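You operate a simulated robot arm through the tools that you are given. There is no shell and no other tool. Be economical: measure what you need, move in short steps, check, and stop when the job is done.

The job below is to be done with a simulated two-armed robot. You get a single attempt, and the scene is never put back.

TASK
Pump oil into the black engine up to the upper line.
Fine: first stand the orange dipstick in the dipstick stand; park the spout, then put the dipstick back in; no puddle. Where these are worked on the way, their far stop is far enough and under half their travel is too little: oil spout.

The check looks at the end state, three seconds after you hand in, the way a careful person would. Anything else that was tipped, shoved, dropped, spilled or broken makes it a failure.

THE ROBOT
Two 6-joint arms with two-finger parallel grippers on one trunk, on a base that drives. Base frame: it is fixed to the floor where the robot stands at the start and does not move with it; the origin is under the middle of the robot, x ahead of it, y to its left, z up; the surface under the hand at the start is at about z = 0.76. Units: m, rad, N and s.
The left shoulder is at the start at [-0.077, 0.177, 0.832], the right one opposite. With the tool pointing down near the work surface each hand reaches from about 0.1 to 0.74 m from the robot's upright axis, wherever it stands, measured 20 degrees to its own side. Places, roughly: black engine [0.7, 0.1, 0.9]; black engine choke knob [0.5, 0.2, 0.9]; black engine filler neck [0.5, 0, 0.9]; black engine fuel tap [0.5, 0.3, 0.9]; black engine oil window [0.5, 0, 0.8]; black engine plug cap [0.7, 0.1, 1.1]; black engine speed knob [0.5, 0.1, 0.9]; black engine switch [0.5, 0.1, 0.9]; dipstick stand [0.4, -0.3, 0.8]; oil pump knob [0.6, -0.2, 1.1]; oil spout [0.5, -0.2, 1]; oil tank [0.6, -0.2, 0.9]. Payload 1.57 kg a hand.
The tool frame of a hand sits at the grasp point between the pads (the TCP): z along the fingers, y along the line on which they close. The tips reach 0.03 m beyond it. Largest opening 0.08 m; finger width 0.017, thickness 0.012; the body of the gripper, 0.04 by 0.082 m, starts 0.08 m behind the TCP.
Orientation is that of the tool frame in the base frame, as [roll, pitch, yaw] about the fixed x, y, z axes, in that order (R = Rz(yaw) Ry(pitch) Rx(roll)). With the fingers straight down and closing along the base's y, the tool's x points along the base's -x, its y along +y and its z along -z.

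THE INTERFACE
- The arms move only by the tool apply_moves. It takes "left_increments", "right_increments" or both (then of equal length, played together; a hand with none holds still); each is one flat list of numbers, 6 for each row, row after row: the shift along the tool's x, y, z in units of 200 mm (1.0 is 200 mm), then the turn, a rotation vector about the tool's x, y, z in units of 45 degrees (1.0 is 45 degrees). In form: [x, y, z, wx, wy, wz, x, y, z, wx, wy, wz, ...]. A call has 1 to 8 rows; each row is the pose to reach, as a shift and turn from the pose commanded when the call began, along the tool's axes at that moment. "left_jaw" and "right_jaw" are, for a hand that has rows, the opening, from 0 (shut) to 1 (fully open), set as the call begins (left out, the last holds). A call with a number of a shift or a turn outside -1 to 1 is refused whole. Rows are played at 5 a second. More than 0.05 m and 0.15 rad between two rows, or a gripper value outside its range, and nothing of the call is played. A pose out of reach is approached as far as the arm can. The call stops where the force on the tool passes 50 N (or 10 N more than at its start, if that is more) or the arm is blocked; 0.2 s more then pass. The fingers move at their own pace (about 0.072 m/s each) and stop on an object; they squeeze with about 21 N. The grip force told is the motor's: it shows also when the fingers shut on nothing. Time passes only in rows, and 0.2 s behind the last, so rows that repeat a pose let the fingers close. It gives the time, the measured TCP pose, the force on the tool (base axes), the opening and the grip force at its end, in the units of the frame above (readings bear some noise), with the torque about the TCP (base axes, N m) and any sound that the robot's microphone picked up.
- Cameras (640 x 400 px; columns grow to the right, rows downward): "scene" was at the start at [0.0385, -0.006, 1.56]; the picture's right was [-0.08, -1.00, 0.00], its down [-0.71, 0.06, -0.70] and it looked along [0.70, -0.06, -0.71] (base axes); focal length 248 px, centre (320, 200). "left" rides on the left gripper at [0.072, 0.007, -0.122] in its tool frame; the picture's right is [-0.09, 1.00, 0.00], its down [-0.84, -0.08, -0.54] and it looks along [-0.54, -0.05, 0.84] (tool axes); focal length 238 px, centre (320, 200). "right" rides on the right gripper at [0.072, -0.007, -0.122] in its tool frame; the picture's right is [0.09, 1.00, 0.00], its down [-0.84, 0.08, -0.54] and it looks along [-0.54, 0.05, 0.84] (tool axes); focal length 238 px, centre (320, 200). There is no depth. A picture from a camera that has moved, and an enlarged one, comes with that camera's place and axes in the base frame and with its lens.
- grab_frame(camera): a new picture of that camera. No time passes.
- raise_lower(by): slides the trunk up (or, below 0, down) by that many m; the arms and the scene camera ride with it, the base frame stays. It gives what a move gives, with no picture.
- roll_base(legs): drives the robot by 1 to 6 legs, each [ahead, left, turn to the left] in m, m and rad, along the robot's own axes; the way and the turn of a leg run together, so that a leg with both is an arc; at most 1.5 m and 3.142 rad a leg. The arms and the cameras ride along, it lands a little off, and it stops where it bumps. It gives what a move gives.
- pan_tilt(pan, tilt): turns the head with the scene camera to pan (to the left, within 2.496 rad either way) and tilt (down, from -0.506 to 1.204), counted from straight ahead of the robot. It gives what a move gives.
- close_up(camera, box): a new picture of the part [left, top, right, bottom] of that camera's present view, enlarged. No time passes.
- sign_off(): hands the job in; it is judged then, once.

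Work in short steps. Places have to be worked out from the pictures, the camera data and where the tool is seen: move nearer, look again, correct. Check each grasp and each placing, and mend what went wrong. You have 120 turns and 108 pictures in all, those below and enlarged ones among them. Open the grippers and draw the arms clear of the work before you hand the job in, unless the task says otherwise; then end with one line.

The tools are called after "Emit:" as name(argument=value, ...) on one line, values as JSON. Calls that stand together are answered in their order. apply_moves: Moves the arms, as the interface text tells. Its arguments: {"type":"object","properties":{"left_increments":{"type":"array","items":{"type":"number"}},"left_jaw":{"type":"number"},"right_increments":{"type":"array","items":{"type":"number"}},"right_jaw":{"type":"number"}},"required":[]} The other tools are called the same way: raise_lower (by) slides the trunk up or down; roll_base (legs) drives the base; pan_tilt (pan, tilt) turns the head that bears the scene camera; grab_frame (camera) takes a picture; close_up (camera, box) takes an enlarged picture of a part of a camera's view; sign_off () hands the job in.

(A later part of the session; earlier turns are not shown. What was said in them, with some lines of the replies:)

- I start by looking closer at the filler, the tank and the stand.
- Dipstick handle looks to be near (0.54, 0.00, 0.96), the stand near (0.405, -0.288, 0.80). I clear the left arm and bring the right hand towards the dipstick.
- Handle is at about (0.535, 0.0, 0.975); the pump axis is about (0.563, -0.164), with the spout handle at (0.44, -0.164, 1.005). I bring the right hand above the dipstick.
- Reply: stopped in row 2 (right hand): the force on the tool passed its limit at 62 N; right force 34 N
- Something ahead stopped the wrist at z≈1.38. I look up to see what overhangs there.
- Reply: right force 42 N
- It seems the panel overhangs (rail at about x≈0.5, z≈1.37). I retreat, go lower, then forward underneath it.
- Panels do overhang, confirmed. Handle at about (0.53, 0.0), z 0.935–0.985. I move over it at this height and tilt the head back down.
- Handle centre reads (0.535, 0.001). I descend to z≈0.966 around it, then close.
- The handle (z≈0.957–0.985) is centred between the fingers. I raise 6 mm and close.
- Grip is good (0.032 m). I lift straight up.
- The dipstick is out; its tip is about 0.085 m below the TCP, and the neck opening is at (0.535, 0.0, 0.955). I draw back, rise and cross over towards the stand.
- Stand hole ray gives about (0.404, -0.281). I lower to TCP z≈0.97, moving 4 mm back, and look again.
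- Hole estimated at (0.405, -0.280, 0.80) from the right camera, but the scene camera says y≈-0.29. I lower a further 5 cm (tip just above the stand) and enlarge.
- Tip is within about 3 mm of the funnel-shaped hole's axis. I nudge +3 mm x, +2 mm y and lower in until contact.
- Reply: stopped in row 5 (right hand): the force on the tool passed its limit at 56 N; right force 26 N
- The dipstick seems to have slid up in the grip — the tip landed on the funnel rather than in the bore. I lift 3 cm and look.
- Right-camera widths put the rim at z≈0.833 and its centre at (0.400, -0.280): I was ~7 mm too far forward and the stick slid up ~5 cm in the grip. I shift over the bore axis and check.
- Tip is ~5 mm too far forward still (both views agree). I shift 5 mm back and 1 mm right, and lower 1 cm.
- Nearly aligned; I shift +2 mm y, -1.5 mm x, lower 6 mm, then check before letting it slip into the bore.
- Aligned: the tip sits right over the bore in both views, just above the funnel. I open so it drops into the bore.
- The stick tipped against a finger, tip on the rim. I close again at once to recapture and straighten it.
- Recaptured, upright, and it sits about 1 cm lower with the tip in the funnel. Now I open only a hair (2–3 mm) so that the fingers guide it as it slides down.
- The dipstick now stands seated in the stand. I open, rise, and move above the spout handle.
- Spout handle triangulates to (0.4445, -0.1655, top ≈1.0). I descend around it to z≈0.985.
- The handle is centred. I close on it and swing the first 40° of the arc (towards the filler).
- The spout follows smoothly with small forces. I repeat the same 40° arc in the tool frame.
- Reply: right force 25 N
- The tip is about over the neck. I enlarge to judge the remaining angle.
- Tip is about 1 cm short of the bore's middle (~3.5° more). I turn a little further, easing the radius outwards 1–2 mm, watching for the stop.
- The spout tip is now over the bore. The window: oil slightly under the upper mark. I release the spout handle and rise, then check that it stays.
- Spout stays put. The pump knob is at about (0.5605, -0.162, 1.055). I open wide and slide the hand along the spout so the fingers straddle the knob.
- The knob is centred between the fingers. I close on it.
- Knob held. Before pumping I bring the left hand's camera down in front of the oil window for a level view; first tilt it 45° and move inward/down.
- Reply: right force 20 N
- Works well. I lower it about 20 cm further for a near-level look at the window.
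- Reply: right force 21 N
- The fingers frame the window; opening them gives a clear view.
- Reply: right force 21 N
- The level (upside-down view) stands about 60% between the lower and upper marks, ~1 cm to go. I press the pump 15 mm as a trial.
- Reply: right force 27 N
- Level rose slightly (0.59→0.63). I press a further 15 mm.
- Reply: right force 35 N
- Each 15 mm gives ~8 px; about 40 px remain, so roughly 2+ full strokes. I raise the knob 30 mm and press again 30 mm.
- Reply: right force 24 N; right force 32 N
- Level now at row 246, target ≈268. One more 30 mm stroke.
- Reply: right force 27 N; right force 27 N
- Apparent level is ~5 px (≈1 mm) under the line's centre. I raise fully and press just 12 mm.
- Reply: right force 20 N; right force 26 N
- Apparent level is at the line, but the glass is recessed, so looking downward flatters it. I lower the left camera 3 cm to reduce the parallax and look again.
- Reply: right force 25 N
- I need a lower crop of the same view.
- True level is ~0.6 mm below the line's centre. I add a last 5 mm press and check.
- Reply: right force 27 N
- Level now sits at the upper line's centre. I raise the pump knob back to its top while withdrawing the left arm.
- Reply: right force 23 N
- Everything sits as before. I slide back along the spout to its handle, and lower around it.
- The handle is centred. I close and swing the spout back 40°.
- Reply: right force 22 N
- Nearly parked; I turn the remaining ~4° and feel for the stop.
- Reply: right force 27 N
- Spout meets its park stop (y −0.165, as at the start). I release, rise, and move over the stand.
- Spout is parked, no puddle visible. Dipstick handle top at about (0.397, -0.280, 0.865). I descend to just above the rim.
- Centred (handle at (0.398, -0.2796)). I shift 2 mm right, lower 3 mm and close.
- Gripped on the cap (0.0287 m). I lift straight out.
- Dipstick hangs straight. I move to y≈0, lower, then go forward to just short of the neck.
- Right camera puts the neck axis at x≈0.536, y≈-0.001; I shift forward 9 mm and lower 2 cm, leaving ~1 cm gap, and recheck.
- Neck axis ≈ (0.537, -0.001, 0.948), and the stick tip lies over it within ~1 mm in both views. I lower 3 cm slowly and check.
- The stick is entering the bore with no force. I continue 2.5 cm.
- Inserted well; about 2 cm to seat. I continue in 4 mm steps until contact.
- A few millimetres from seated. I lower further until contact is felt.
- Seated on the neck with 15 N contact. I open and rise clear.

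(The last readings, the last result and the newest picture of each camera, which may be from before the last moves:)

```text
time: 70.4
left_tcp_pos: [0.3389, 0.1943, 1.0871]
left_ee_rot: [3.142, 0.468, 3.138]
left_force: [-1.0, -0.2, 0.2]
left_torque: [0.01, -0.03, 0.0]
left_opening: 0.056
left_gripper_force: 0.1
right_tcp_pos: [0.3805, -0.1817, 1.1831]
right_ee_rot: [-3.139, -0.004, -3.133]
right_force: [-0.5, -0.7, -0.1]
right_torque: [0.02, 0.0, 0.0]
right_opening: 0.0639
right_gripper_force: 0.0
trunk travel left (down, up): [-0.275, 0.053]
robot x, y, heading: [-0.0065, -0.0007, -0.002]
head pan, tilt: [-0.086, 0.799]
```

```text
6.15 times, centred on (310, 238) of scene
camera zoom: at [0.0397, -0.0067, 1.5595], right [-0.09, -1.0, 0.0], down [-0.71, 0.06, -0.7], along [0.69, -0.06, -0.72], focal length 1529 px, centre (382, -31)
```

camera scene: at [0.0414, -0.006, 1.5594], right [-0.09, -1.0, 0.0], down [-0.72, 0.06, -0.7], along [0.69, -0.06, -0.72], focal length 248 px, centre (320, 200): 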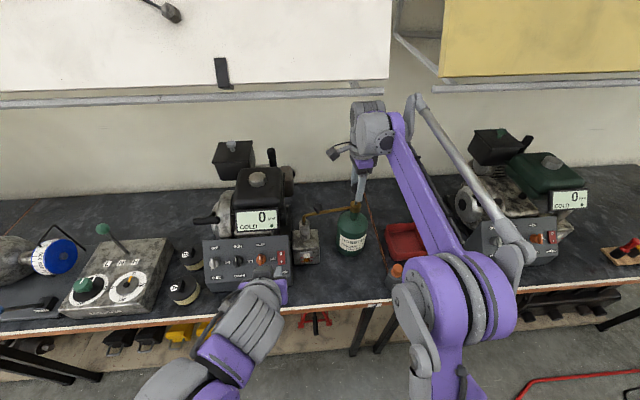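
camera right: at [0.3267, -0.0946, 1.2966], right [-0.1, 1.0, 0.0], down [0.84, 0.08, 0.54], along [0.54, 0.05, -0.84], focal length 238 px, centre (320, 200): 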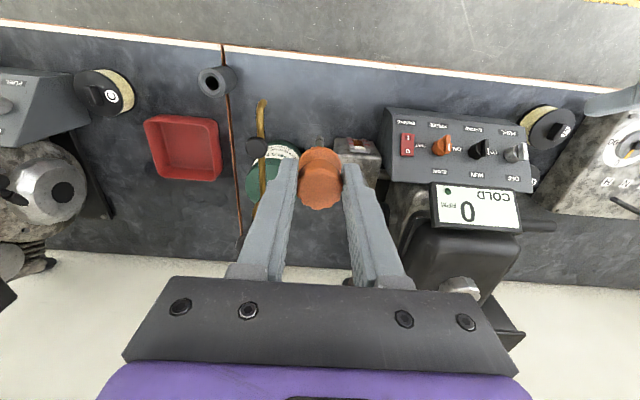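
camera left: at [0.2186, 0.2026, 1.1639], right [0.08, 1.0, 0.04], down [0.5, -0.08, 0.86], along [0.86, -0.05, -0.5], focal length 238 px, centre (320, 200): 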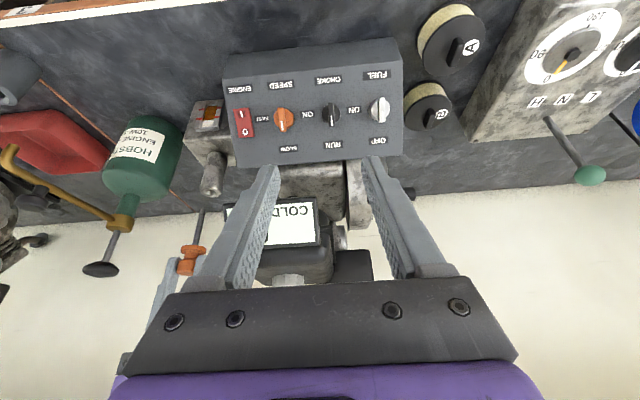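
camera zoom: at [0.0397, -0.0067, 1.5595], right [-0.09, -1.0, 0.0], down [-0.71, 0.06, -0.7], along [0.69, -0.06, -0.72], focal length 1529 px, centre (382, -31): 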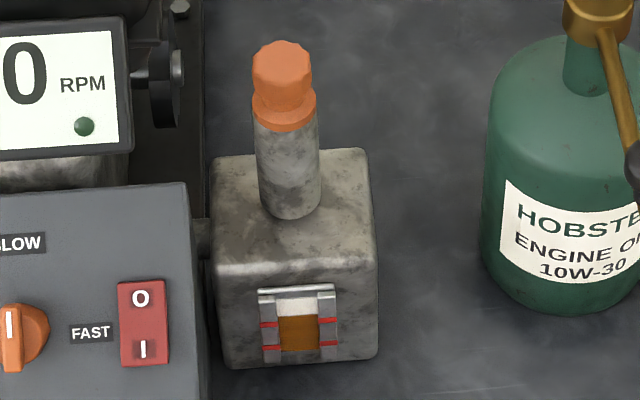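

Dipstick seated, spout parked, oil at the line, no puddle. I raise the left arm clear too, then hand in.

Emit:
apply_moves(left_increments=[-0.09, 0, -0.18, 0, 0, 0, -0.18, 0, -0.35, 0, 0, 0, -0.2, 0, -0.53, 0, 0, 0], left_jaw=1)

Emit:
grab_frame(camera="scene")

```text
time: 71.2
left_tcp_pos: [0.3277, 0.1962, 1.1982]
left_ee_rot: [-3.141, 0.47, 3.14]
left_force: [0.8, 0.0, -0.4]
left_torque: [-0.03, -0.02, -0.03]
left_opening: 0.08
left_gripper_force: 0.1
right_tcp_pos: [0.3788, -0.1813, 1.1837]
right_ee_rot: [-3.14, -0.003, -3.136]
right_force: [0.8, 0.0, 0.6]
right_torque: [0.02, 0.03, 0.03]
right_opening: 0.0639
right_gripper_force: 0.0
trunk travel left (down, up): [-0.275, 0.053]
robot x, y, heading: [0.0018, -0.0022, -0.003]
head pan, tilt: [-0.086, 0.799]
```

```text
11 pictures are left
camera scene: at [0.0398, -0.0066, 1.5594], right [-0.09, -1.0, 0.0], down [-0.71, 0.06, -0.7], along [0.69, -0.06, -0.72], focal length 248 px, centre (320, 200)
```

scene: 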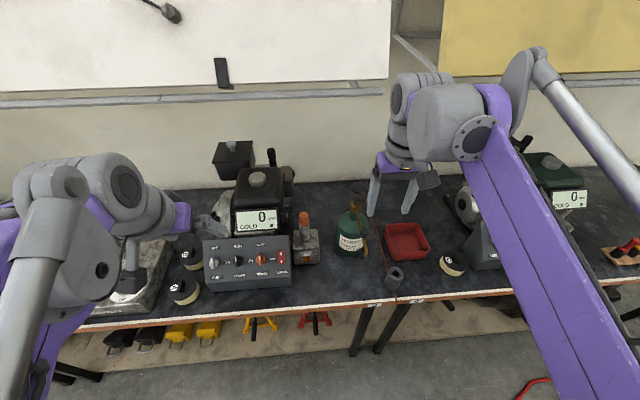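

Everything is in place and the arms are clear, so I hand in.

Emit:
sign_off()

```text
The job is handed in.
```

The black engine is filled to the upper line. The spout is back at its park stop and the dipstick is seated in the filler again. I saw no puddle in the final pictures. On the way, the dipstick's first attempt at the stand missed: it slid up in the grip, I recaptured it, and it then seated in the stand as asked. Early on, the right wrist also bumped the overhanging wall panel at about 62 N, with no damage visible.
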